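You operate a simulated robot arm through the tools that you are given. There is no shell and no other tool.

Carry out the task below with a simulated robot arm. There is one attempt and no reset: what you move stays moved.

Task
Lift the taller bolt, close and pin the gate latch, drop the bolt.
Fine: at the middle posts of the long gate; the latch pin with the teal cap is parked in the pin hole of the middle post; leave the lower bolt down and the hinge pins alone.

Only the result counts: the job must be done as asked and must still hold three seconds after the hand-in. Knocking over, shifting, dropping, spilling or breaking anything else fails it. A push-on lid holds only when it is set on centred and level and pressed home; a screw cap is set on level and turned clockwise until tight.

Robot
A 7-joint arm with a fingered hand, fixed in place. Base frame: the origin is on the floor under the middle of its stand, x ahead of it, y to its left, z up. Lengths are in cm, angles in degrees, forces in N, time in s.
With the tool pointing down near the work surface it reaches from about 10 to 88 cm from the base axis. Its first joint turns from -115.0 to 115.0 degrees. Payload 5 kg.
The tool frame sits at the grasp point between the pads (the TCP): z along the fingers, y along the line on which they close. The tips reach 3.2 cm beyond it. The gripper opens to 16 cm; its body begins 8.9 cm behind the TCP. The gripper is a hand of 4 fingers: y runs from the thumb to the fingers, the wrist lies at [0, 0, -26.7] in the tool frame, and closing takes about 1.5 s.
Orientation is that of the tool frame in the base frame, as [roll, pitch, yaw] about the fixed x, y, z axes, in that order (R = Rz(yaw) Ry(pitch) Rx(roll)). With the fingers straight down and closing along the base's y, the tool's x points along the base's -x, its y along +y and its z along -z.

Tools
- The arm moves only by the tool nudge_tool. Its argument "motion" is a list of rows, each an object (a shift or turn left out is 0, a gripper value left out holds the last) with "translation": the shift along the tool's x, y, z in cm, a list of three; "rot": the turn, a rotation vector about the tool's x, y, z in rad, a list of three. In form: [{"translation": [dx, dy, dz], "rot": [wx, wy, wz]}, ...]. A call has 1 to 20 rows; each row is the pose to reach, as a shift and turn from the pose commanded when the call began, along the tool's axes at that moment. "grip" is the closure in counts, from 0 (fully open) to 255 (shut), set as the call begins (left out, the last holds). Rows are played at 5 a second. More than 5 cm and 8.6 degrees between two rows, or a gripper value outside its range, and nothing of the call is played. Where a pose cannot be reached the arm comes as near as it can. A force on the tool above 50 N (or 10 N above the force at the start of the call, whichever is more), or a blocked arm, ends the call early, and 0.2 s more pass. Each finger travels about 4.5 cm/s and halts on what it meets, pressing with about 27 N; the grip force reading is that of the motor and also rises with nothing between the fingers. The clock runs only during rows and for 0.2 s after the last one: add rows that repeat a pose to give the fingers time. The reply holds the time, the measured pose of the TCP, the force on the tool along the base axes, the opening and the grip force, in the units named above and with some noise, with the torque about the TCP (base axes, N m) and any sound that the robot's microphone picked up.
- Cameras (640 x 400 px; columns grow to the right, rows downward): "scene" is fixed at [23.16, -65.26, 143]; the picture's right is [1.00, -0.01, 0.00], its down [-0.00, -0.29, -0.96] and it looks along [0.01, 0.96, -0.29] (base axes); focal length 349 px, centre (320, 200). "wrist" rides on the gripper at [8, -0.4, -11.4] in the tool frame; the picture's right is [0.05, 1.00, 0.00], its down [-0.82, 0.04, -0.58] and it looks along [-0.58, 0.03, 0.82] (tool axes); focal length 265 px, centre (320, 200). There is no depth. A picture from a camera that has moved, and an enlarged one, comes with that camera's place and axes in the base frame and with its lens. The place of the scene camera against the robot may be out by one fixed shift of up to 1.2 cm in any direction.
- snapshot(camera): a new picture of that camera. The clock stands still meanwhile.
- lift_body(by): slides the trunk up (or, below 0, down) by that many cm; the arm rides with it, the base frame stays. It gives what a move gives, with no picture.
- move_fingers(finger1, finger2, finger3, thumb_bend): sets how far each is bent, from 0 (flat) to 1 (curled in); at 0.3 the hand is open as for a grip, at 0.7 the pads meet at the TCP. One left out holds its place. A second passes; each finger stops where it meets its share of the squeeze, and holds until it gets a number again. A gripper value or a shape takes the hand back. It gives what a move gives, with no picture; readings hold the bend of each and the force on the fingers (four entries, about 0 where the hand has none), thumb and palm.
- hand_shape(shape): the hand has 4 fingers and takes this shape, open, in about a second: jaw (thumb against the fingers, like two jaws); tri (thumb and two fingers); tip (a fingertip pinch); poke (one finger out to press); point (the index stretched); flat (the hand flat); cup (the hand cupped); fist (a fist). The gripper value then closes the fingers along that shape, each until it touches; the sizes above hold for jaw. It gives what a move gives, with no picture.
- zoom(camera, box): a new picture of the part [left, top, right, bottom] of that camera's present view, enlarged. The clock stands still meanwhile.
- close_job(): hands the job in; it is judged then, once.

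Places have to be worked out from the pictures, the camera data and where the tool is seen. Open the gripper and draw the arm clear of the work before you hand the job in, unless the task says otherwise.

The tools are called as name(argument=value, ...) on one line, values as JSON. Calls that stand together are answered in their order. nudge_tool: Moves the arm, as the interface text tells. Its arguments: {"type":"object","properties":{"motion":{"type":"array","items":{"type":"object","properties":{"translation":{"type":"array","items":{"type":"number"}},"rot":{"type":"array","items":{"type":"number"}}}}},"grip":{"type":"number"}},"required":["motion"]} The other tools are called the same way: lift_body (by) moves the trunk up or down; hand_shape (shape) gives the hand a shape; move_fingers (finger1, finger2, finger3, thumb_bend) moves the fingers one by one; snapshot (camera) takes a picture; zoom (camera, box) takes an enlarged picture of a part of a camera's view; close_job () hands the job in.

At the start:

```text
time_s: 0.0
tool_pos: [21.92, 70.29, 131.65]
orientation: [180.0, 0.0, 180.0]
force: [-0.5, 0.8, -1.0]
moment: [0.02, 0.01, 0.01]
opening: 15.97
gripper_force: 0.0
shape: jaw
bend: [0.3, 0.3, 0.3, 0.3]
finger forces: [0.1, 0.0, 0.1, 0.1, 0.0, 0.1]
trunk travel left (down, up): [-85.0, 14.0]
```

scene: 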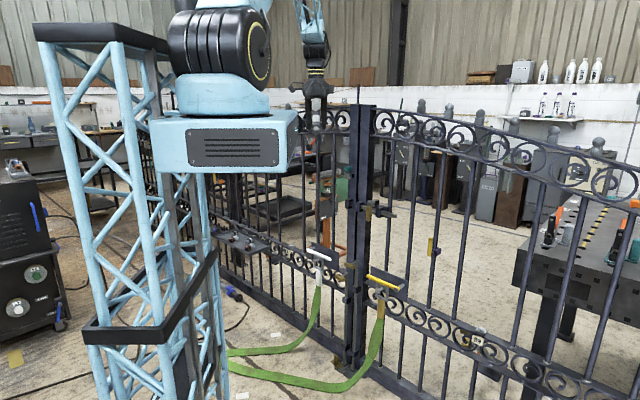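
wrist: 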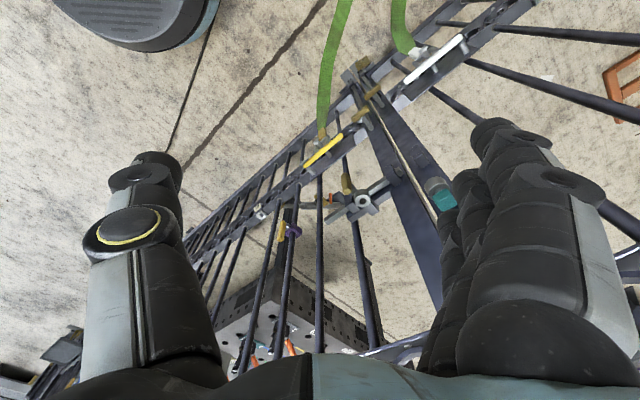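

The start pictures show a long double gate with middle posts; I need a closer look at the latch, bolts and pin. I'll zoom on the middle posts in both cameras.

zoom(camera="scene", box=[270, 80, 450, 240])

zoom(camera="scene", box=[270, 220, 450, 390])

zoom(camera="wrist", box=[240, 20, 480, 260])

```text
2.50 times, centred on (360, 160) of scene
camera zoom: at [23.16, -65.26, 143.0], right [1.0, -0.01, 0.0], down [0.0, -0.29, -0.96], along [0.01, 0.96, -0.29], focal length 873 px, centre (220, 300)
```

zoom: 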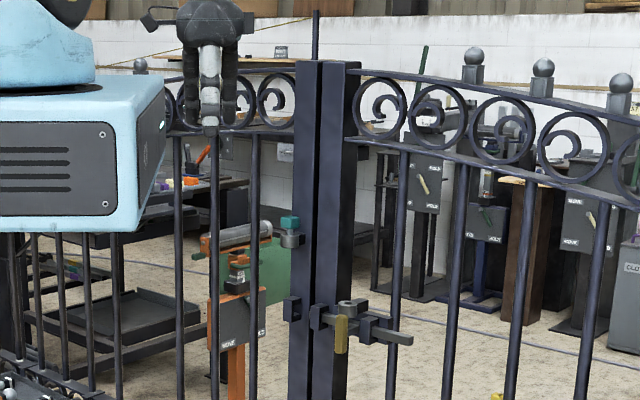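

```text
2.35 times, centred on (360, 305) of scene
camera zoom: at [23.16, -65.26, 143.0], right [1.0, -0.01, 0.0], down [0.0, -0.29, -0.96], along [0.01, 0.96, -0.29], focal length 821 px, centre (226, -47)
```

zoom: 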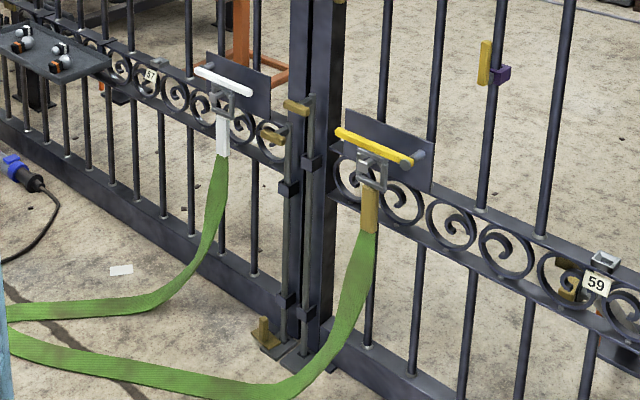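

```text
1.67 times, centred on (360, 140) of wrist
camera zoom: at [13.83, 69.75, 142.81], right [-0.05, 1.0, 0.0], down [0.82, 0.04, 0.58], along [0.58, 0.03, -0.82], focal length 442 px, centre (253, 300)
```

zoom: 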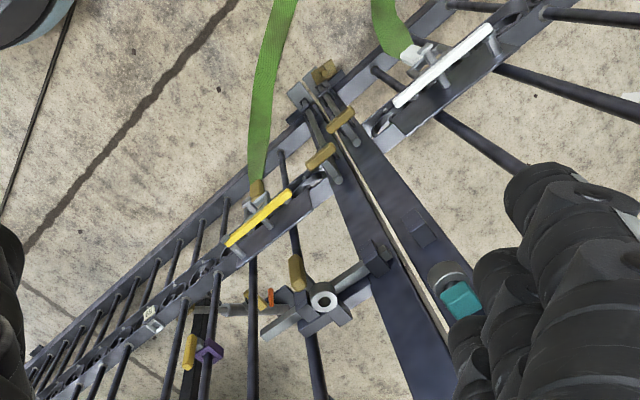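

The gate runs diagonally (roughly along (0.67,-0.74) in x,y), about 88 cm from the base axis; the latch ring is near (47,81,96), the teal pin near (37,91,109). I'll back the hand away from the gate and yaw it so I can then pitch it level to face the gate with the camera on top.

nudge_tool(motion=[{"translation": [0.5, -0.6, 0], "rot": [0, 0, 0.134]}, {"translation": [1, -1.2, 0], "rot": [0, 0, 0.268]}, {"translation": [1.5, -1.8, 0], "rot": [0, 0, 0.402]}, {"translation": [2, -2.4, 0], "rot": [0, 0, 0.536]}, {"translation": [2.5, -3, 0], "rot": [0, 0, 0.67]}, {"translation": [3, -3.6, 0], "rot": [0, 0, 0.804]}, {"translation": [3.5, -4.2, 0], "rot": [0, 0, 0.938]}, {"translation": [4, -4.8, 0], "rot": [0, 0, 1.072]}, {"translation": [4.5, -5.4, 0], "rot": [0, 0, 1.206]}, {"translation": [5, -6, 0], "rot": [0, 0, 1.34]}, {"translation": [5.5, -6.6, 0], "rot": [0, 0, 1.474]}, {"translation": [6, -7.2, 0], "rot": [0, 0, 1.608]}, {"translation": [6.5, -7.8, 0], "rot": [0, 0, 1.742]}, {"translation": [7, -8.4, 0], "rot": [0, 0, 1.876]}, {"translation": [7.5, -9, 0], "rot": [0, 0, 2.01]}, {"translation": [8, -9.6, 0], "rot": [0, 0, 2.144]}, {"translation": [8.5, -10.2, 0], "rot": [0, 0, 2.278]}, {"translation": [8.7, -10.5, 0], "rot": [0, 0, 2.41]}])

```text
time_s: 4.0
tool_pos: [16.78, 58.77, 130.39]
orientation: [179.0, 0.6, 38.4]
force: [0.5, -0.1, 1.2]
moment: [0.01, 0.01, -0.01]
opening: 16.03
gripper_force: 0.0
shape: jaw
bend: [0.3, 0.3, 0.3, 0.3]
finger forces: [0.0, 0.0, 0.0, 0.1, 0.1, 0.0]
trunk travel left (down, up): [-85.0, 14.0]
stopped in row 18: the arm was blocked; the commanded pose is now the measured one
```

The yaw is now 38.4°, close to the wanted 42°, but the arm stopped at its last row (probably a joint limit). Next I pitch the hand up to level in steps.

nudge_tool(motion=[{"translation": [-0.5, 0, 0], "rot": [0, 0.13, 0]}, {"translation": [-1, 0, 0], "rot": [0, 0.26, 0]}, {"translation": [-1.5, 0, 0], "rot": [0, 0.39, 0]}, {"translation": [-2, 0, 0], "rot": [0, 0.52, 0]}, {"translation": [-2.5, 0, 0], "rot": [0, 0.65, 0]}, {"translation": [-3, 0, 0], "rot": [0, 0.78, 0]}, {"translation": [-3.5, 0, 0], "rot": [0, 0.91, 0]}, {"translation": [-4, 0, 0], "rot": [0, 1.04, 0]}, {"translation": [-4.5, 0, 0], "rot": [0, 1.17, 0]}, {"translation": [-5, 0, 0], "rot": [0, 1.3, 0]}, {"translation": [-5, 0, 0], "rot": [0, 1.43, 0]}, {"translation": [-5, 0, 0], "rot": [0, 1.57, 0]}])

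snapshot(camera="wrist")

snapshot(camera="scene")

```text
time_s: 4.7
tool_pos: [29.15, 53.44, 127.93]
orientation: [176.2, -13.6, 26.3]
force: [0.1, -0.3, 0.6]
moment: [-0.01, 0.05, 0.02]
opening: 15.98
gripper_force: 0.0
shape: jaw
bend: [0.3, 0.3, 0.3, 0.3]
finger forces: [0.0, 0.0, 0.0, 0.1, 0.1, 0.0]
trunk travel left (down, up): [-85.0, 14.0]
stopped in row 3: the arm was blocked; the commanded pose is now the measured one
```

```text
taken
camera wrist: at [33.17, 56.68, 140.57], right [0.47, -0.88, 0.08], down [-0.83, -0.41, 0.37], along [-0.29, -0.24, -0.93], focal length 265 px, centre (320, 200)
```

wrist: 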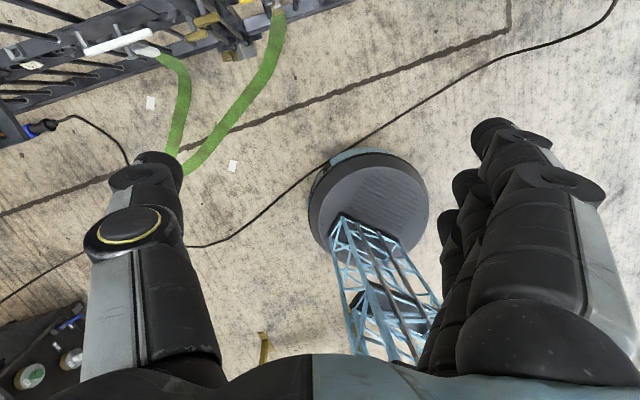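

```text
taken
```

scene: 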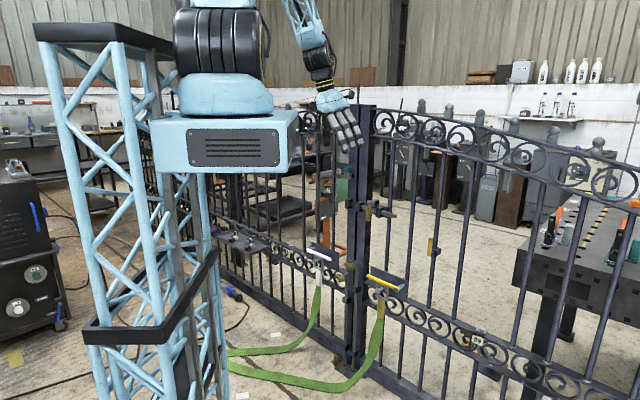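

The wrist ran into a joint limit that way and the arm drifted, so I'll unwind: turn the hand back about its own axis toward the starting yaw, then tilt it up with the camera on the underside.

nudge_tool(motion=[{"rot": [0, 0, -0.14]}, {"rot": [0, 0, -0.28]}, {"rot": [0, 0, -0.42]}, {"rot": [0, 0, -0.56]}, {"rot": [0, 0, -0.7]}, {"rot": [0, 0, -0.84]}, {"rot": [0, 0, -0.98]}, {"rot": [0, 0, -1.12]}, {"rot": [0, 0, -1.26]}, {"rot": [0, 0, -1.4]}, {"rot": [0, 0, -1.54]}, {"rot": [0, 0, -1.68]}, {"rot": [0, 0, -1.82]}, {"rot": [0, 0, -1.96]}, {"rot": [0, 0, -2.1]}, {"rot": [0, 0, -2.24]}, {"rot": [0, 0, -2.38]}, {"rot": [0, 0, -2.52]}, {"rot": [0, 0, -2.66]}, {"rot": [0, 0, -2.8]}])

```text
time_s: 8.9
tool_pos: [28.87, 53.56, 128.05]
orientation: [178.9, 14.2, -173.5]
force: [-0.7, 1.1, 0.4]
moment: [-0.05, 0.02, 0.01]
opening: 15.98
gripper_force: 0.1
shape: jaw
bend: [0.3, 0.3, 0.3, 0.3]
finger forces: [0.1, 0.1, 0.1, 0.0, 0.0, 0.0]
trunk travel left (down, up): [-85.0, 14.0]
```

The hand unwound cleanly (yaw 186.5°, tilt 14°). I'll lower the trunk 18 cm to latch height and then tilt the hand 45° toward the gate.

lift_body(by=-18)

nudge_tool(motion=[{"rot": [-0.044, -0.074, -0.078]}, {"rot": [-0.089, -0.149, -0.156]}, {"rot": [-0.133, -0.223, -0.234]}, {"rot": [-0.177, -0.297, -0.312]}, {"rot": [-0.221, -0.371, -0.39]}, {"rot": [-0.266, -0.446, -0.468]}, {"rot": [-0.31, -0.52, -0.546]}])

snapshot(camera="wrist")

```text
time_s: 10.9
tool_pos: [28.77, 53.53, 109.99]
orientation: [178.9, 14.2, -173.6]
force: [0.2, 0.0, 0.2]
moment: [0.0, 0.02, 0.0]
opening: 16.0
gripper_force: 0.1
shape: jaw
bend: [0.3, 0.3, 0.3, 0.3]
finger forces: [0.0, 0.0, 0.0, 0.0, 0.0, 0.0]
trunk travel left (down, up): [-67.0, 32.0]
```

```text
time_s: 12.5
tool_pos: [28.57, 53.5, 110.17]
orientation: [178.4, 45.7, -138.5]
force: [0.4, 0.1, 1.4]
moment: [-0.01, 0.02, 0.05]
opening: 16.01
gripper_force: 0.1
shape: jaw
bend: [0.3, 0.3, 0.3, 0.3]
finger forces: [0.1, 0.0, 0.0, 0.0, 0.0, 0.0]
trunk travel left (down, up): [-67.0, 32.0]
```

```text
taken
camera wrist: at [18.71, 43.84, 112.06], right [-0.7, 0.71, -0.02], down [0.1, 0.12, 0.99], along [0.71, 0.69, -0.16], focal length 265 px, centre (320, 200)
```

wrist: 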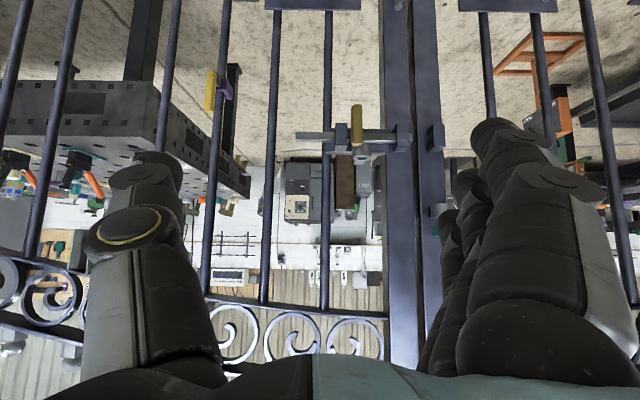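

The view (upside-down, since the camera is below the hand) shows the latch bar and right middle post. I'll slide the hand along the gate toward the posts by 13 cm to see pin and latch between the fingers.

nudge_tool(motion=[{"translation": [0, 3, 0]}, {"translation": [0, 6, 0]}, {"translation": [0, 9, 0]}, {"translation": [0, 12, 0]}, {"translation": [0, 14, 0]}])

snapshot(camera="wrist")

zoom(camera="wrist", box=[180, 60, 480, 260])

```text
time_s: 13.7
tool_pos: [19.35, 63.95, 110.22]
orientation: [178.8, 45.6, -138.7]
force: [1.3, -0.1, -0.7]
moment: [0.0, 0.02, -0.04]
opening: 16.0
gripper_force: 0.1
shape: jaw
bend: [0.3, 0.3, 0.3, 0.3]
finger forces: [0.0, 0.0, 0.1, 0.1, 0.0, 0.1]
trunk travel left (down, up): [-67.0, 32.0]
```

```text
taken
camera wrist: at [9.5, 54.28, 112.2], right [-0.7, 0.72, -0.02], down [0.1, 0.13, 0.99], along [0.71, 0.69, -0.16], focal length 265 px, centre (320, 200)
```

wrist: 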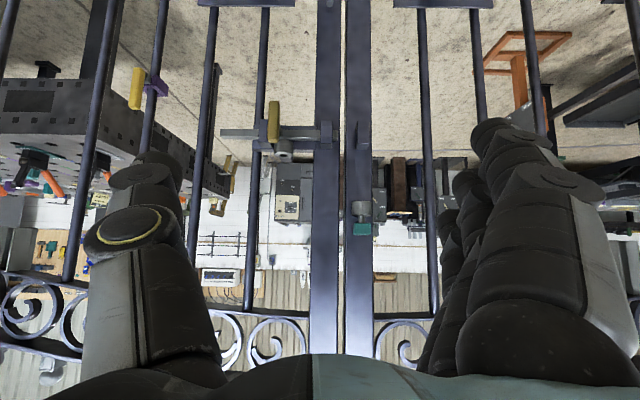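

```text
2.00 times, centred on (330, 160) of wrist
camera zoom: at [9.5, 54.28, 112.2], right [-0.7, 0.72, -0.02], down [0.1, 0.13, 0.99], along [0.71, 0.69, -0.16], focal length 531 px, centre (300, 280)
```

zoom: 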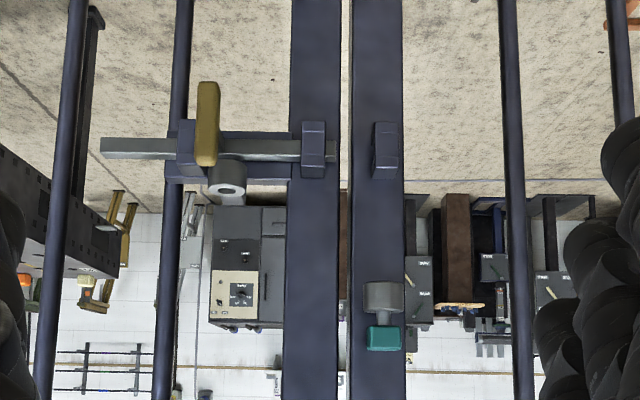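

Now the latch is clear: a square bar with a brass hanging handle at about (45,77,92), slid open; its keeper is on the left post, the pin with teal cap sits in a holder on the left post around (36,90,109). I'll lower the trunk to inspect the two drop bolts.

lift_body(by=-38)

snapshot(camera="wrist")

zoom(camera="wrist", box=[230, 0, 480, 200])

snapshot(camera="scene")

```text
time_s: 17.3
tool_pos: [19.4, 63.82, 72.11]
orientation: [178.7, 45.6, -138.6]
force: [0.6, 0.4, -0.8]
moment: [-0.01, -0.04, -0.02]
opening: 15.99
gripper_force: 0.0
shape: jaw
bend: [0.3, 0.3, 0.3, 0.3]
finger forces: [0.0, 0.1, 0.0, 0.0, 0.0, 0.0]
trunk travel left (down, up): [-29.0, 70.0]
```

```text
taken
camera wrist: at [9.51, 54.23, 74.23], right [-0.7, 0.71, -0.02], down [0.1, 0.13, 0.99], along [0.71, 0.69, -0.16], focal length 265 px, centre (320, 200)
```

wrist: 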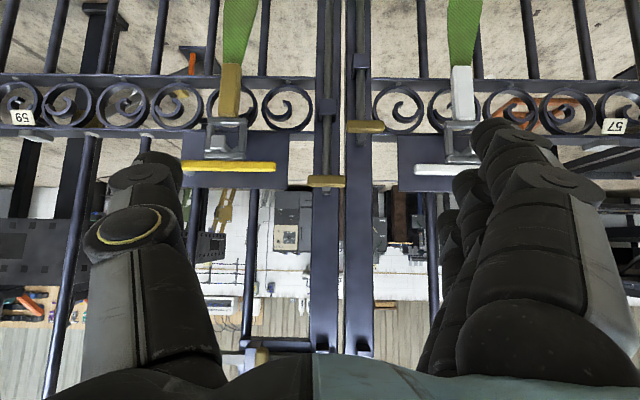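

```text
2.00 times, centred on (355, 100) of wrist
camera zoom: at [9.51, 54.23, 74.23], right [-0.7, 0.71, -0.02], down [0.1, 0.13, 0.99], along [0.71, 0.69, -0.16], focal length 531 px, centre (250, 400)
```

zoom: 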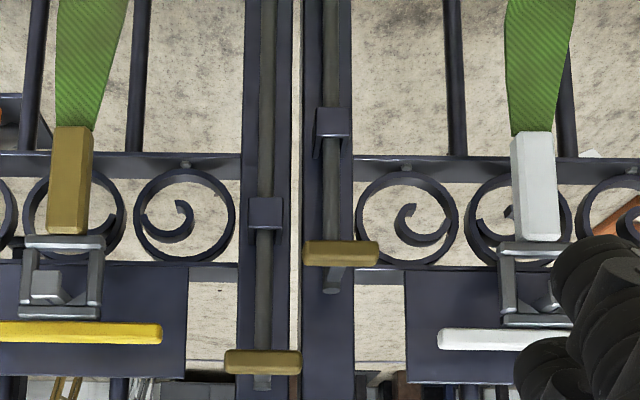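

```text
taken
```

scene: 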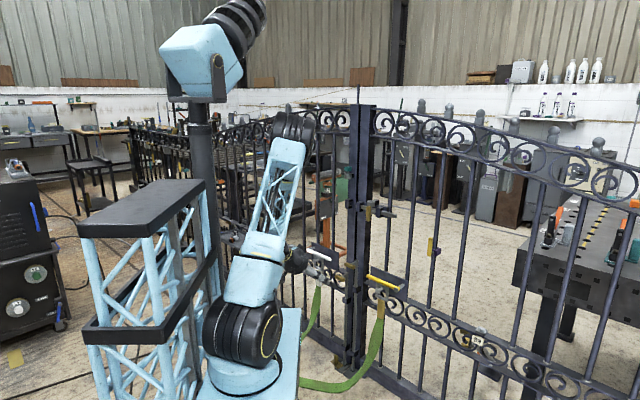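

The right-post bolt is the taller one (brass T-handle near z≈64); the left-post one is lower (≈55). I'll look more closely at them from the scene camera to understand how a lifted bolt is held.

zoom(camera="scene", box=[330, 250, 400, 310])

zoom(camera="scene", box=[320, 310, 400, 380])

zoom(camera="scene", box=[325, 160, 425, 240])

zoom(camera="wrist", box=[300, 60, 400, 200])

```text
6.67 times, centred on (365, 280) of scene
camera zoom: at [23.16, -65.26, 143.0], right [1.0, -0.01, 0.0], down [0.0, -0.29, -0.96], along [0.01, 0.96, -0.29], focal length 2327 px, centre (20, -333)
```

zoom: 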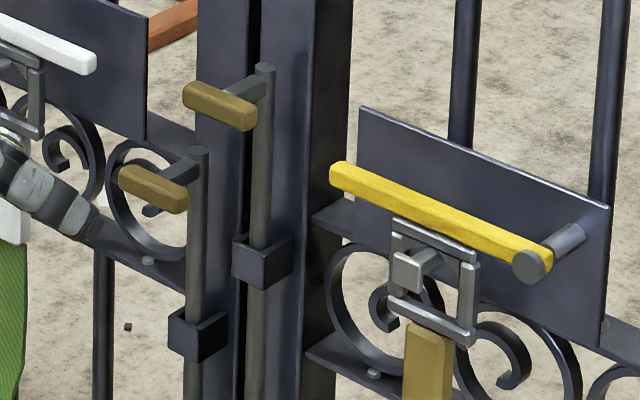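

```text
5.71 times, centred on (360, 345) of scene
camera zoom: at [23.16, -65.26, 143.0], right [1.0, -0.01, 0.0], down [0.0, -0.29, -0.96], along [0.01, 0.96, -0.29], focal length 1995 px, centre (91, -629)
```

zoom: 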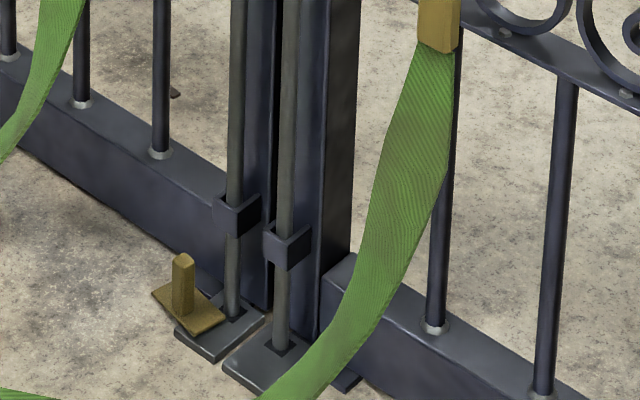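

```text
5.00 times, centred on (375, 200) of scene
camera zoom: at [23.16, -65.26, 143.0], right [1.0, -0.01, 0.0], down [0.0, -0.29, -0.96], along [0.01, 0.96, -0.29], focal length 1745 px, centre (45, 200)
```

zoom: 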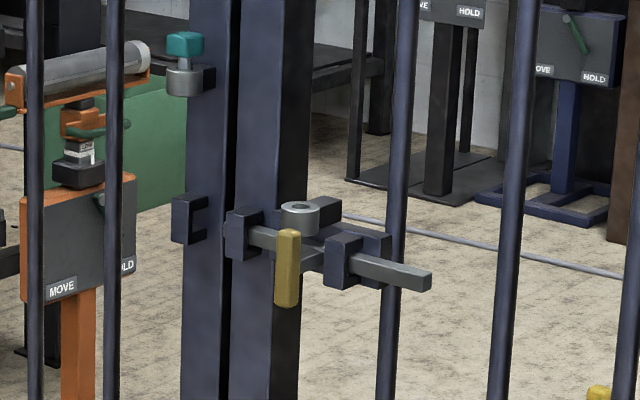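

```text
2.86 times, centred on (350, 130) of wrist
camera zoom: at [9.51, 54.23, 74.23], right [-0.7, 0.71, -0.02], down [0.1, 0.13, 0.99], along [0.71, 0.69, -0.16], focal length 758 px, centre (234, 400)
```

zoom: 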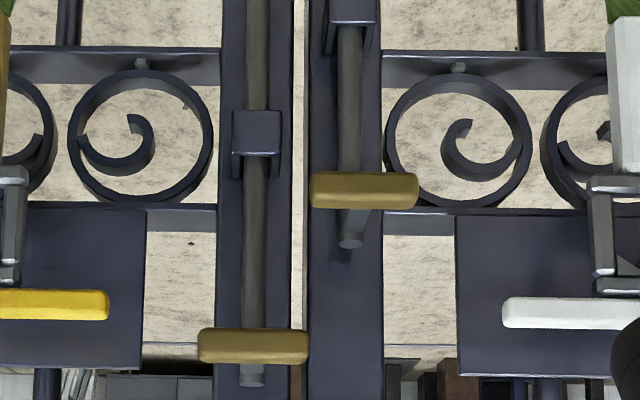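

The drop bolts have T-handles set ~4 cm in front of the rods; the taller one's crossbar centre is about (39.1, 84.4, 64.3). I'll roll the hand so it points straight at the gate with fingers above and thumb below, to grip that crossbar.

nudge_tool(motion=[{"rot": [-0.0527, -0.0478, 0.121]}, {"rot": [-0.1053, -0.0955, 0.242]}, {"rot": [-0.158, -0.1433, 0.363]}, {"rot": [-0.2107, -0.191, 0.484]}, {"rot": [-0.2633, -0.2388, 0.605]}, {"rot": [-0.316, -0.2865, 0.726]}, {"rot": [-0.3687, -0.3343, 0.847]}, {"rot": [-0.4213, -0.382, 0.968]}, {"rot": [-0.474, -0.4298, 1.089]}, {"rot": [-0.5267, -0.4775, 1.21]}, {"rot": [-0.5793, -0.5253, 1.331]}, {"rot": [-0.632, -0.573, 1.452]}])

snapshot(camera="wrist")

snapshot(camera="scene")

```text
time_s: 19.9
tool_pos: [19.41, 63.74, 72.18]
orientation: [89.9, -0.1, 134.9]
force: [0.6, -0.3, 0.0]
moment: [0.01, -0.05, 0.04]
opening: 15.99
gripper_force: 0.0
shape: jaw
bend: [0.3, 0.3, 0.3, 0.3]
finger forces: [0.1, 0.0, 0.1, 0.0, 0.0, 0.0]
trunk travel left (down, up): [-29.0, 70.0]
```

```text
taken
camera wrist: at [5.64, 61.45, 71.6], right [-0.04, 0.03, 1.0], down [0.17, -0.99, 0.04], along [0.99, 0.17, 0.03], focal length 265 px, centre (320, 200)
```

wrist: 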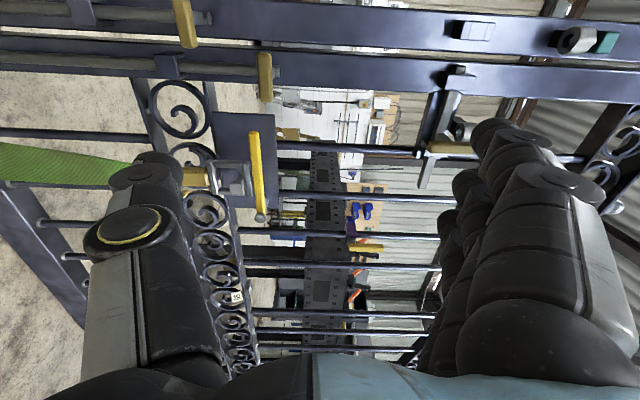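

```text
taken
```

scene: 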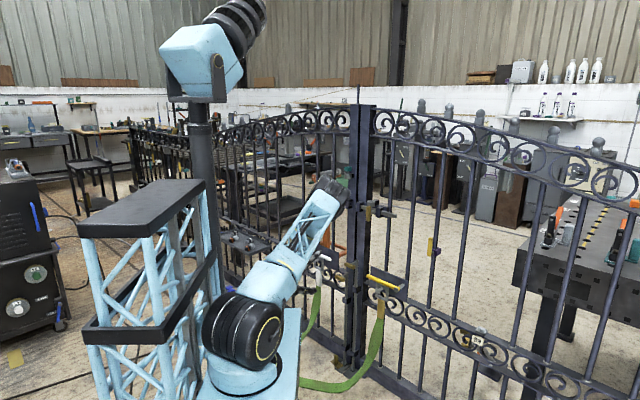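

The hand now points squarely at the gate, and this third view confirms the tall crossbar at (39.1, 84.3, 64.3). I'll partly close the hand and approach to about 8 cm short of it.

nudge_tool(motion=[{"translation": [0.1, -1.5, 3]}, {"translation": [0.2, -3, 6]}, {"translation": [0.3, -4.5, 9]}, {"translation": [0.4, -6, 12]}, {"translation": [0.5, -7.2, 15]}, {"translation": [0.6, -7.9, 18]}, {"translation": [0.6, -7.9, 18.5]}], grip=120)

snapshot(camera="wrist")

zoom(camera="scene", box=[300, 200, 420, 300])

```text
time_s: 21.5
tool_pos: [32.25, 77.47, 64.18]
orientation: [90.0, 0.0, 134.9]
force: [-0.1, 0.5, -0.2]
moment: [-0.01, 0.0, 0.01]
opening: 8.55
gripper_force: 0.0
shape: jaw
bend: [0.72, 0.72, 0.72, 0.7]
finger forces: [0.0, 0.0, 0.1, 0.0, 0.0, 0.0]
trunk travel left (down, up): [-29.0, 70.0]
```

```text
taken
camera wrist: at [18.33, 74.93, 63.61], right [-0.04, 0.04, 1.0], down [0.17, -0.98, 0.04], along [0.99, 0.17, 0.03], focal length 265 px, centre (320, 200)
```

wrist: 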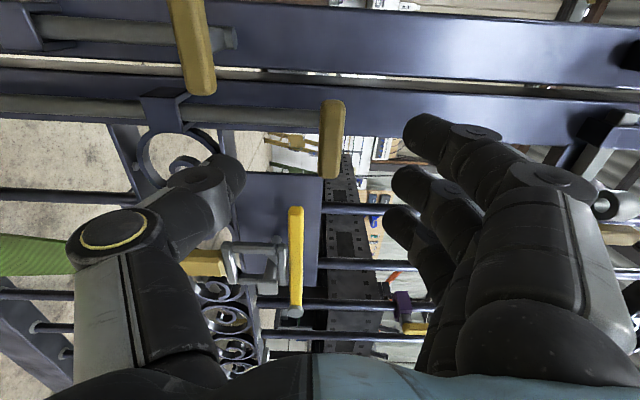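

```text
4.00 times, centred on (360, 250) of scene
camera zoom: at [23.16, -65.26, 143.0], right [1.0, -0.01, 0.0], down [0.0, -0.29, -0.96], along [0.01, 0.96, -0.29], focal length 1396 px, centre (160, 0)
```

zoom: 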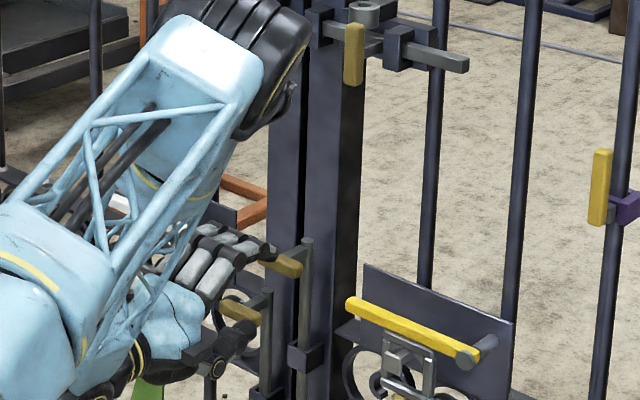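

The crossbar lies between thumb and fingers with the lower bolt's handle clear to the left. I'll move in the last 8 cm and check before closing.

nudge_tool(motion=[{"translation": [0, 0, 2]}, {"translation": [0, 0, 4]}, {"translation": [0, 0, 6]}, {"translation": [0, 0, 8]}, {"translation": [0, 0, 8.2]}])

snapshot(camera="wrist")

zoom(camera="scene", box=[320, 240, 390, 300])

```text
time_s: 22.7
tool_pos: [37.88, 83.01, 64.37]
orientation: [90.0, 0.0, 134.8]
force: [-0.7, 1.5, -0.1]
moment: [0.01, 0.02, 0.01]
opening: 8.53
gripper_force: 0.1
shape: jaw
bend: [0.72, 0.72, 0.72, 0.7]
finger forces: [0.1, 0.0, 0.0, 0.0, 0.0, 0.0]
trunk travel left (down, up): [-29.0, 70.0]
```

```text
taken
camera wrist: at [24.16, 80.67, 63.68], right [-0.04, 0.04, 1.0], down [0.17, -0.98, 0.04], along [0.99, 0.17, 0.03], focal length 265 px, centre (320, 200)
```

wrist: 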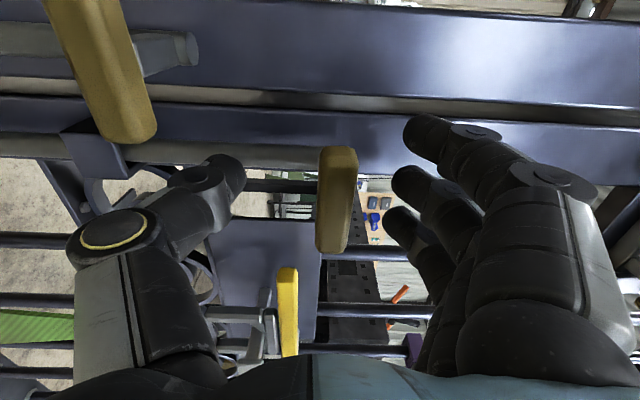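

```text
6.67 times, centred on (355, 270) of scene
camera zoom: at [23.16, -65.26, 143.0], right [1.0, -0.01, 0.0], down [0.0, -0.29, -0.96], along [0.01, 0.96, -0.29], focal length 2327 px, centre (87, -267)
```

zoom: 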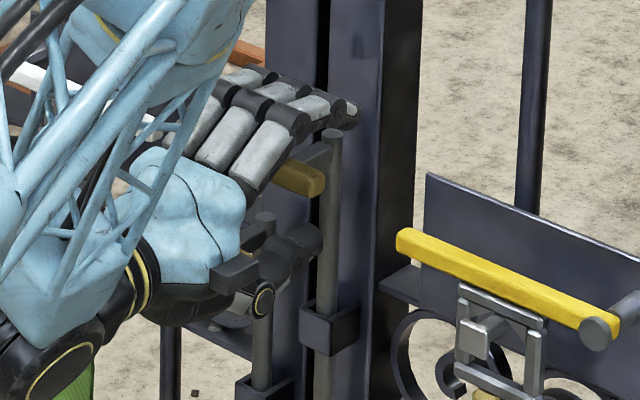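

Crossbar centred between thumb and fingers. I'll close the hand on it and wait for the fingers to settle.

nudge_tool(motion=[{"translation": [0, 0, 0]}, {"translation": [0, 0, 0]}, {"translation": [0, 0, 0]}, {"translation": [0, 0, 0]}, {"translation": [0, 0, 0]}, {"translation": [0, 0, 0]}, {"translation": [0, 0, 0]}, {"translation": [0, 0, 0]}], grip=255)

snapshot(camera="wrist")

zoom(camera="scene", box=[320, 240, 390, 300])

```text
time_s: 24.5
tool_pos: [37.98, 83.03, 64.29]
orientation: [90.0, 0.1, 134.9]
force: [4.7, 7.8, 2.8]
moment: [-0.2, 0.22, 0.02]
opening: 0.14
gripper_force: 27.0
shape: jaw
bend: [0.7, 0.72, 0.7, 0.7]
finger forces: [8.2, 8.2, 8.0, 0.1, 22.6, 0.1]
trunk travel left (down, up): [-29.0, 70.0]
```

```text
taken
camera wrist: at [24.19, 80.68, 63.71], right [-0.04, 0.04, 1.0], down [0.17, -0.99, 0.04], along [0.99, 0.17, 0.03], focal length 265 px, centre (320, 200)
```

wrist: 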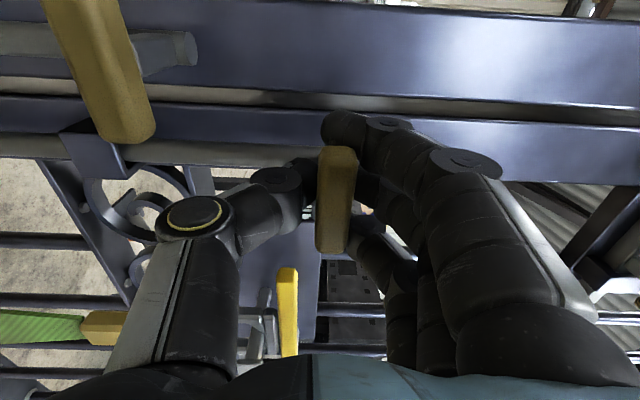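

```text
6.67 times, centred on (355, 270) of scene
camera zoom: at [23.16, -65.26, 143.0], right [1.0, -0.01, 0.0], down [0.0, -0.29, -0.96], along [0.01, 0.96, -0.29], focal length 2327 px, centre (87, -267)
```

zoom: 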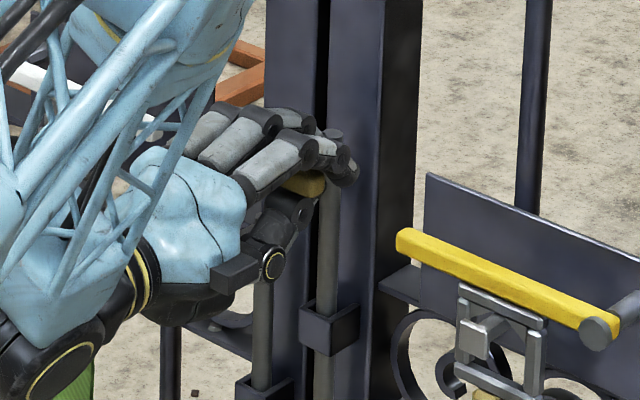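

Fingers read ~8 N each and the thumb 22 N, so the crossbar is held. I'll lift slowly by 3 cm and check that the bolt follows.

nudge_tool(motion=[{"translation": [0, 0.5, 0]}, {"translation": [0, 1, 0]}, {"translation": [0, 1.5, 0]}, {"translation": [0, 2, 0]}, {"translation": [0, 2.5, 0]}, {"translation": [0, 3, 0]}])

zoom(camera="scene", box=[320, 240, 390, 300])

zoom(camera="scene", box=[320, 310, 400, 380])

```text
time_s: 25.9
tool_pos: [38.04, 83.12, 67.11]
orientation: [90.1, -0.1, 134.9]
force: [3.5, -9.2, -11.5]
moment: [-0.34, 0.38, -0.09]
opening: 0.11
gripper_force: 26.9
shape: jaw
bend: [0.7, 0.72, 0.7, 0.69]
finger forces: [6.9, 7.7, 7.1, 0.1, 33.2, 0.1]
trunk travel left (down, up): [-29.0, 70.0]
```

```text
6.67 times, centred on (355, 270) of scene
camera zoom: at [23.16, -65.26, 143.0], right [1.0, -0.01, 0.0], down [0.0, -0.29, -0.96], along [0.01, 0.96, -0.29], focal length 2327 px, centre (87, -267)
```

zoom: 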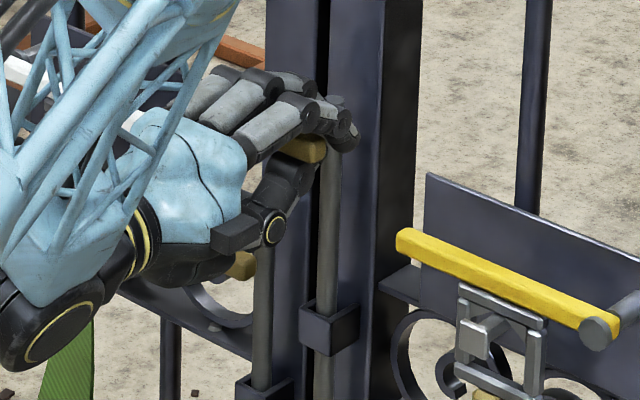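

```text
5.71 times, centred on (360, 345) of scene
camera zoom: at [23.16, -65.26, 143.0], right [1.0, -0.01, 0.0], down [0.0, -0.29, -0.96], along [0.01, 0.96, -0.29], focal length 1995 px, centre (91, -629)
```

zoom: 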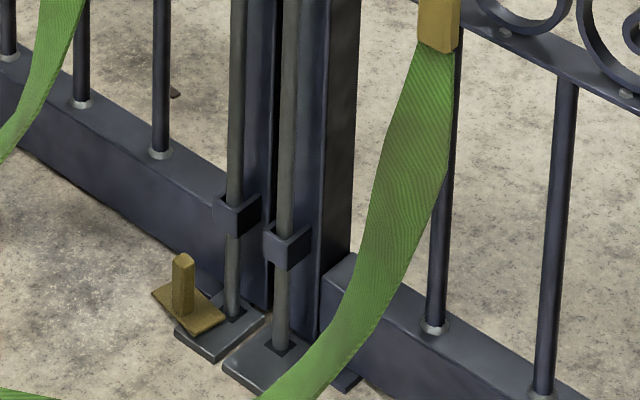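

The crossbar rose with the hand (about 11 N drag) and the tip has not left its floor socket yet. I'll lift a further 5 cm.

nudge_tool(motion=[{"translation": [0, 0.6, 0]}, {"translation": [0, 1.2, 0]}, {"translation": [0, 1.8, 0]}, {"translation": [0, 2.4, 0]}, {"translation": [0, 3, 0]}, {"translation": [0, 3.6, 0]}, {"translation": [0, 4.2, 0]}, {"translation": [0, 5, 0]}])

zoom(camera="scene", box=[320, 225, 390, 285])

zoom(camera="scene", box=[320, 310, 400, 380])

```text
time_s: 27.7
tool_pos: [37.93, 83.27, 71.69]
orientation: [90.4, 0.2, 134.9]
force: [8.1, -2.9, -27.7]
moment: [-0.65, 0.64, -0.13]
opening: 0.16
gripper_force: 26.6
shape: jaw
bend: [0.7, 0.73, 0.7, 0.7]
finger forces: [9.0, 5.2, 8.9, 0.0, 39.1, 0.0]
trunk travel left (down, up): [-29.0, 70.0]
```

```text
6.67 times, centred on (355, 255) of scene
camera zoom: at [23.16, -65.26, 143.0], right [1.0, -0.01, 0.0], down [0.0, -0.29, -0.96], along [0.01, 0.96, -0.29], focal length 2327 px, centre (87, -167)
```

zoom: 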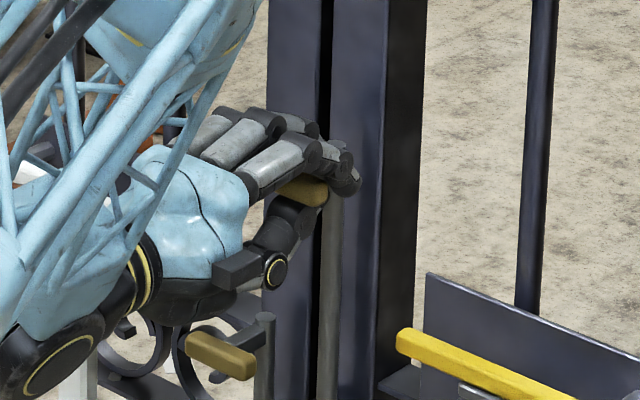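

```text
5.71 times, centred on (360, 345) of scene
camera zoom: at [23.16, -65.26, 143.0], right [1.0, -0.01, 0.0], down [0.0, -0.29, -0.96], along [0.01, 0.96, -0.29], focal length 1995 px, centre (91, -629)
```

zoom: 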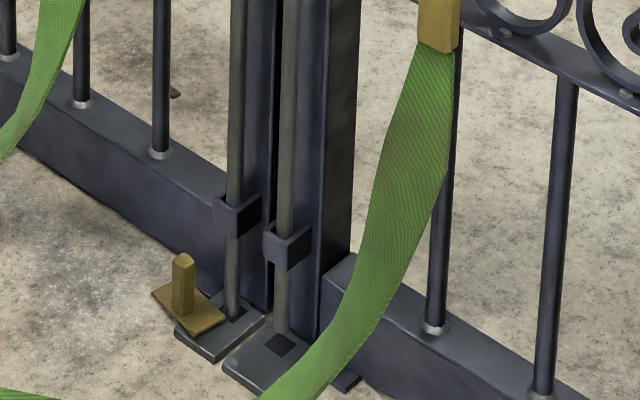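

The tip is out of its floor socket (the empty hole is visible) and the drag rose to 28 N, so the bolt has about reached its upper stop. I'll open only the upper fingers, keeping the thumb underneath, to see whether the bolt stays up by itself.

move_fingers(finger1=0.5, finger2=0.5, finger3=0.5)

nudge_tool(motion=[{"translation": [0, -0.3, 0]}, {"translation": [0, -0.6, 0]}, {"translation": [0, -0.9, 0]}, {"translation": [0, -1.2, 0]}])

zoom(camera="scene", box=[320, 225, 390, 285])

snapshot(camera="wrist")

```text
time_s: 28.7
tool_pos: [37.95, 83.17, 71.82]
orientation: [90.3, 0.0, 135.0]
force: [-4.2, -21.6, -41.6]
moment: [-0.7, 0.59, -0.26]
opening: 5.61
gripper_force: 20.6
shape: fingers
bend: [0.5, 0.5, 0.5, 0.69]
finger forces: [0.0, 0.1, 0.0, 0.1, 41.6, 0.0]
trunk travel left (down, up): [-29.0, 70.0]
```

```text
time_s: 29.7
tool_pos: [37.99, 83.38, 70.97]
orientation: [89.9, 0.0, 134.9]
force: [6.3, -5.2, -20.5]
moment: [-0.22, 0.3, -0.1]
opening: 4.98
gripper_force: 10.5
shape: fingers
bend: [0.5, 0.5, 0.5, 0.71]
finger forces: [0.0, 0.1, 0.0, 0.0, 21.3, 0.0]
trunk travel left (down, up): [-29.0, 70.0]
```

```text
6.67 times, centred on (355, 255) of scene
camera zoom: at [23.16, -65.26, 143.0], right [1.0, -0.01, 0.0], down [0.0, -0.29, -0.96], along [0.01, 0.96, -0.29], focal length 2327 px, centre (87, -167)
```

zoom: 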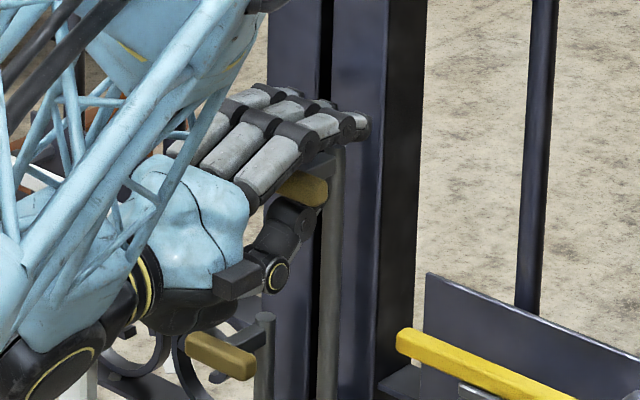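

```text
taken
camera wrist: at [24.26, 80.9, 70.45], right [-0.04, 0.04, 1.0], down [0.17, -0.99, 0.04], along [0.99, 0.17, 0.03], focal length 265 px, centre (320, 200)
```

wrist: 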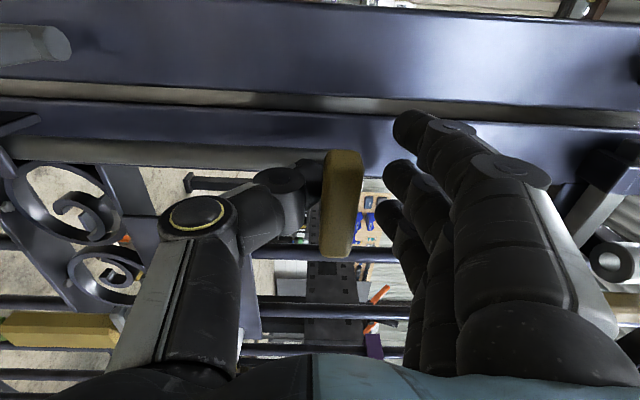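

The thumb still presses 21 N up on the crossbar, which has hardly moved. I'll lower the hand another 2 cm to see whether the bolt follows or stays.

nudge_tool(motion=[{"translation": [0, -0.4, 0]}, {"translation": [0, -0.8, 0]}, {"translation": [0, -1.2, 0]}, {"translation": [0, -1.6, 0]}, {"translation": [0, -2, 0]}])

zoom(camera="scene", box=[320, 225, 390, 285])

zoom(camera="scene", box=[320, 310, 400, 380])

snapshot(camera="wrist")

```text
time_s: 30.9
tool_pos: [37.91, 83.14, 69.1]
orientation: [89.9, 0.0, 135.0]
force: [1.8, 4.1, -2.2]
moment: [-0.12, 0.04, -0.03]
opening: 3.9
gripper_force: 1.3
shape: fingers
bend: [0.5, 0.5, 0.5, 0.75]
finger forces: [0.0, 0.0, 0.0, 0.1, 3.9, 0.1]
trunk travel left (down, up): [-29.0, 70.0]
```

```text
6.67 times, centred on (355, 255) of scene
camera zoom: at [23.16, -65.26, 143.0], right [1.0, -0.01, 0.0], down [0.0, -0.29, -0.96], along [0.01, 0.96, -0.29], focal length 2327 px, centre (87, -167)
```

zoom: 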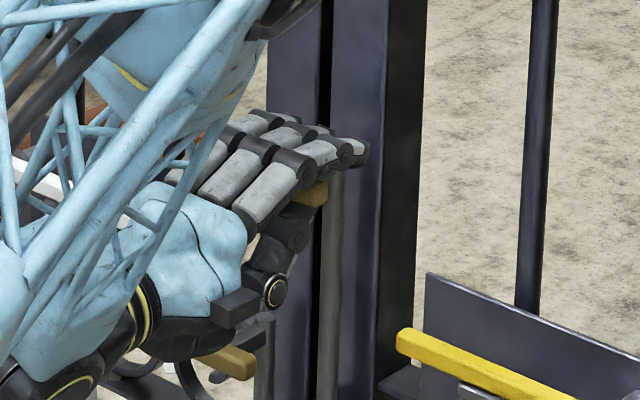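

```text
5.71 times, centred on (360, 345) of scene
camera zoom: at [23.16, -65.26, 143.0], right [1.0, -0.01, 0.0], down [0.0, -0.29, -0.96], along [0.01, 0.96, -0.29], focal length 1995 px, centre (91, -629)
```

zoom: 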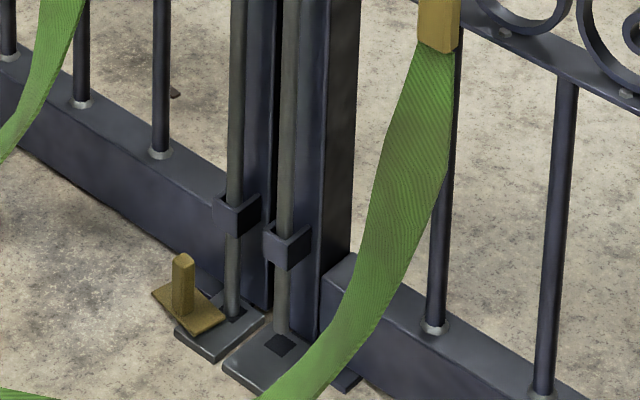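

```text
taken
camera wrist: at [24.15, 80.76, 68.52], right [-0.04, 0.04, 1.0], down [0.17, -0.98, 0.04], along [0.99, 0.17, 0.03], focal length 265 px, centre (320, 200)
```

wrist: 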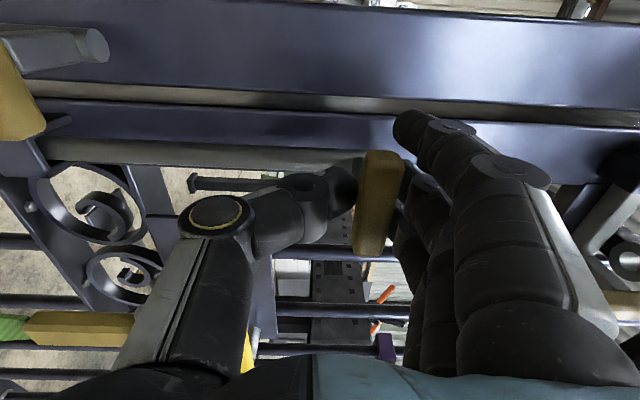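

The bolt stays up while the thumb load fell to 4 N. I'll open the whole hand and check that the bolt holds before backing out.

nudge_tool(motion=[{"translation": [0, 0, 0]}, {"translation": [0, 0, 0]}, {"translation": [0, 0, 0]}, {"translation": [0, 0, 0]}, {"translation": [0, 0, 0]}], grip=110)

snapshot(camera="wrist")

zoom(camera="scene", box=[320, 225, 390, 285])

```text
time_s: 32.1
tool_pos: [37.98, 83.18, 68.99]
orientation: [90.0, 0.0, 134.9]
force: [-0.4, -0.5, -0.2]
moment: [0.01, 0.02, 0.03]
opening: 8.99
gripper_force: 0.1
shape: jaw
bend: [0.72, 0.72, 0.72, 0.7]
finger forces: [0.1, 0.0, 0.0, 0.0, 0.0, 0.0]
trunk travel left (down, up): [-29.0, 70.0]
```

```text
taken
camera wrist: at [24.19, 80.7, 68.46], right [-0.04, 0.04, 1.0], down [0.17, -0.98, 0.04], along [0.99, 0.17, 0.03], focal length 265 px, centre (320, 200)
```

wrist: 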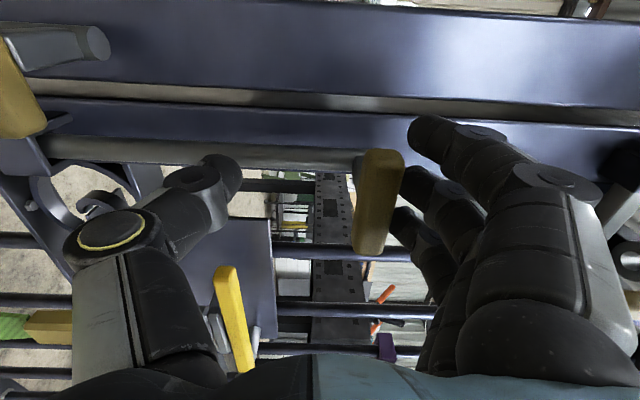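

```text
6.67 times, centred on (355, 255) of scene
camera zoom: at [23.16, -65.26, 143.0], right [1.0, -0.01, 0.0], down [0.0, -0.29, -0.96], along [0.01, 0.96, -0.29], focal length 2327 px, centre (87, -167)
```

zoom: 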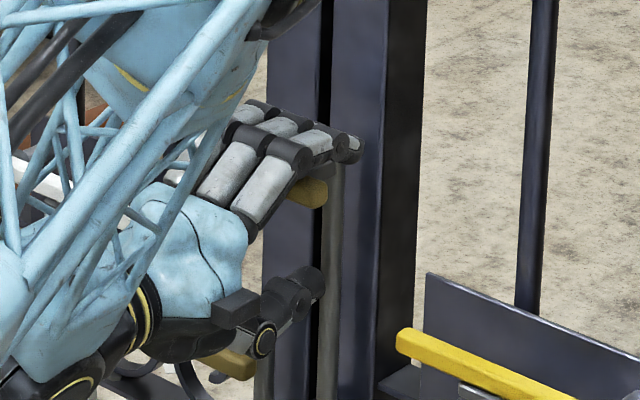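

The bolt holds up on its own (crossbar now near z≈72). I'll back straight out 20 cm.

nudge_tool(motion=[{"translation": [0, 0, -3]}, {"translation": [0, 0, -6]}, {"translation": [0, 0, -10]}, {"translation": [0, 0, -14]}, {"translation": [0, 0, -17]}, {"translation": [0, 0, -20]}])

snapshot(camera="wrist")

snapshot(camera="scene")

```text
time_s: 33.5
tool_pos: [23.74, 68.82, 69.1]
orientation: [90.0, 0.0, 134.8]
force: [0.2, 0.2, 0.3]
moment: [0.0, 0.02, 0.04]
opening: 9.04
gripper_force: 0.2
shape: jaw
bend: [0.72, 0.72, 0.72, 0.7]
finger forces: [0.0, 0.1, 0.0, 0.1, 0.0, 0.1]
trunk travel left (down, up): [-29.0, 70.0]
```

```text
taken
camera wrist: at [9.94, 66.39, 68.56], right [-0.04, 0.04, 1.0], down [0.17, -0.98, 0.04], along [0.99, 0.17, 0.03], focal length 265 px, centre (320, 200)
```

wrist: 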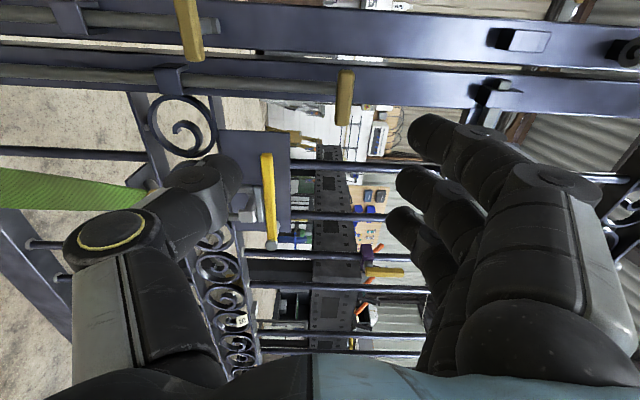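

```text
taken
```

scene: 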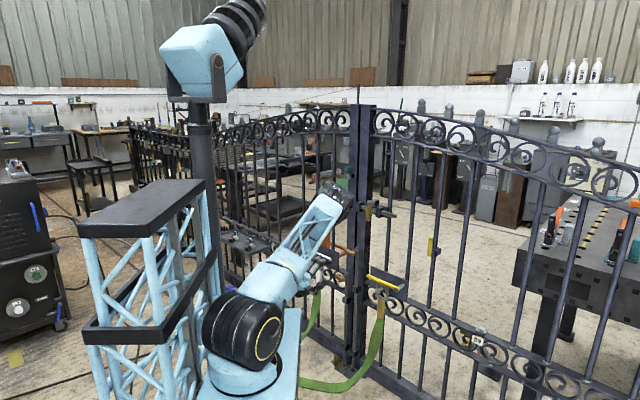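

The bolt stays up. Next the latch: its vertical brass grip stands ~4 cm in front of the bar at about (45.7, 78.0, 92.5). I'll roll the hand back so it closes along the gate, then raise the trunk to latch height.

nudge_tool(motion=[{"translation": [0, 0, -0.5], "rot": [0, 0, -0.143]}, {"translation": [0, 0, -1], "rot": [0, 0, -0.286]}, {"translation": [0, 0, -1.5], "rot": [0, 0, -0.428]}, {"translation": [0, 0, -2], "rot": [0, 0, -0.571]}, {"translation": [0, 0, -2], "rot": [0, 0, -0.714]}, {"translation": [0, 0, -2], "rot": [0, 0, -0.857]}, {"translation": [0, 0, -2], "rot": [0, 0, -1.0]}, {"translation": [0, 0, -2], "rot": [0, 0, -1.142]}, {"translation": [0, 0, -2], "rot": [0, 0, -1.285]}, {"translation": [0, 0, -2], "rot": [0, 0, -1.428]}, {"translation": [0, 0, -2], "rot": [0, 0, -1.571]}], grip=60)

lift_body(by=23)

snapshot(camera="wrist")

snapshot(camera="scene")

```text
time_s: 35.9
tool_pos: [22.37, 67.55, 69.05]
orientation: [-84.5, 89.9, -39.8]
force: [-0.1, -0.3, -0.4]
moment: [0.0, 0.0, 0.02]
opening: 12.22
gripper_force: 0.0
shape: jaw
bend: [0.62, 0.62, 0.62, 0.58]
finger forces: [0.1, 0.0, 0.0, 0.1, 0.1, 0.0]
trunk travel left (down, up): [-29.0, 70.0]
```

```text
time_s: 38.4
tool_pos: [22.33, 67.69, 92.04]
orientation: [-89.0, 90.0, -44.1]
force: [-0.1, 0.6, 0.3]
moment: [0.03, 0.0, -0.03]
opening: 12.23
gripper_force: 0.1
shape: jaw
bend: [0.62, 0.62, 0.62, 0.58]
finger forces: [0.0, 0.0, 0.0, 0.0, 0.0, 0.0]
trunk travel left (down, up): [-52.0, 47.0]
```

```text
taken
camera wrist: at [14.54, 59.19, 83.86], right [-0.71, 0.71, -0.05], down [-0.44, -0.38, 0.82], along [0.56, 0.6, 0.58], focal length 265 px, centre (320, 200)
```

wrist: 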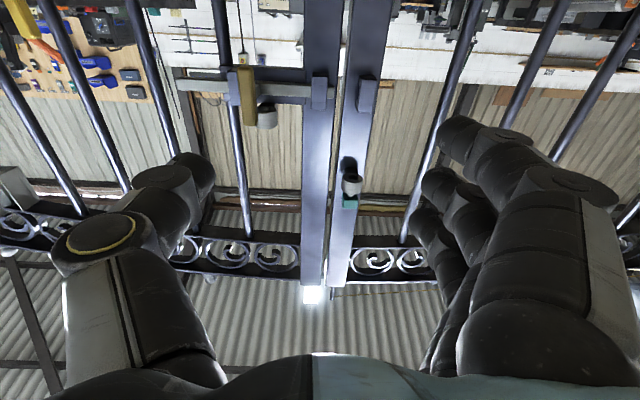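

```text
taken
```

scene: 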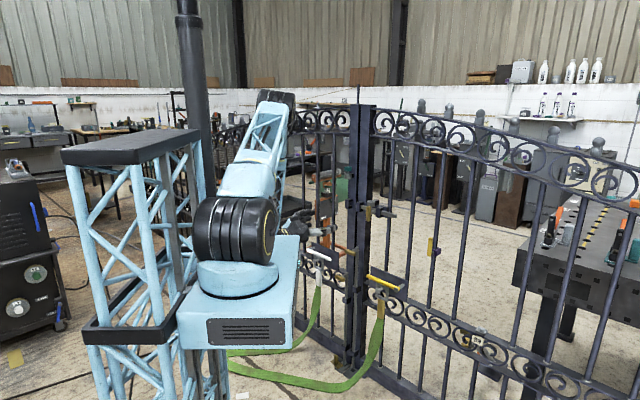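

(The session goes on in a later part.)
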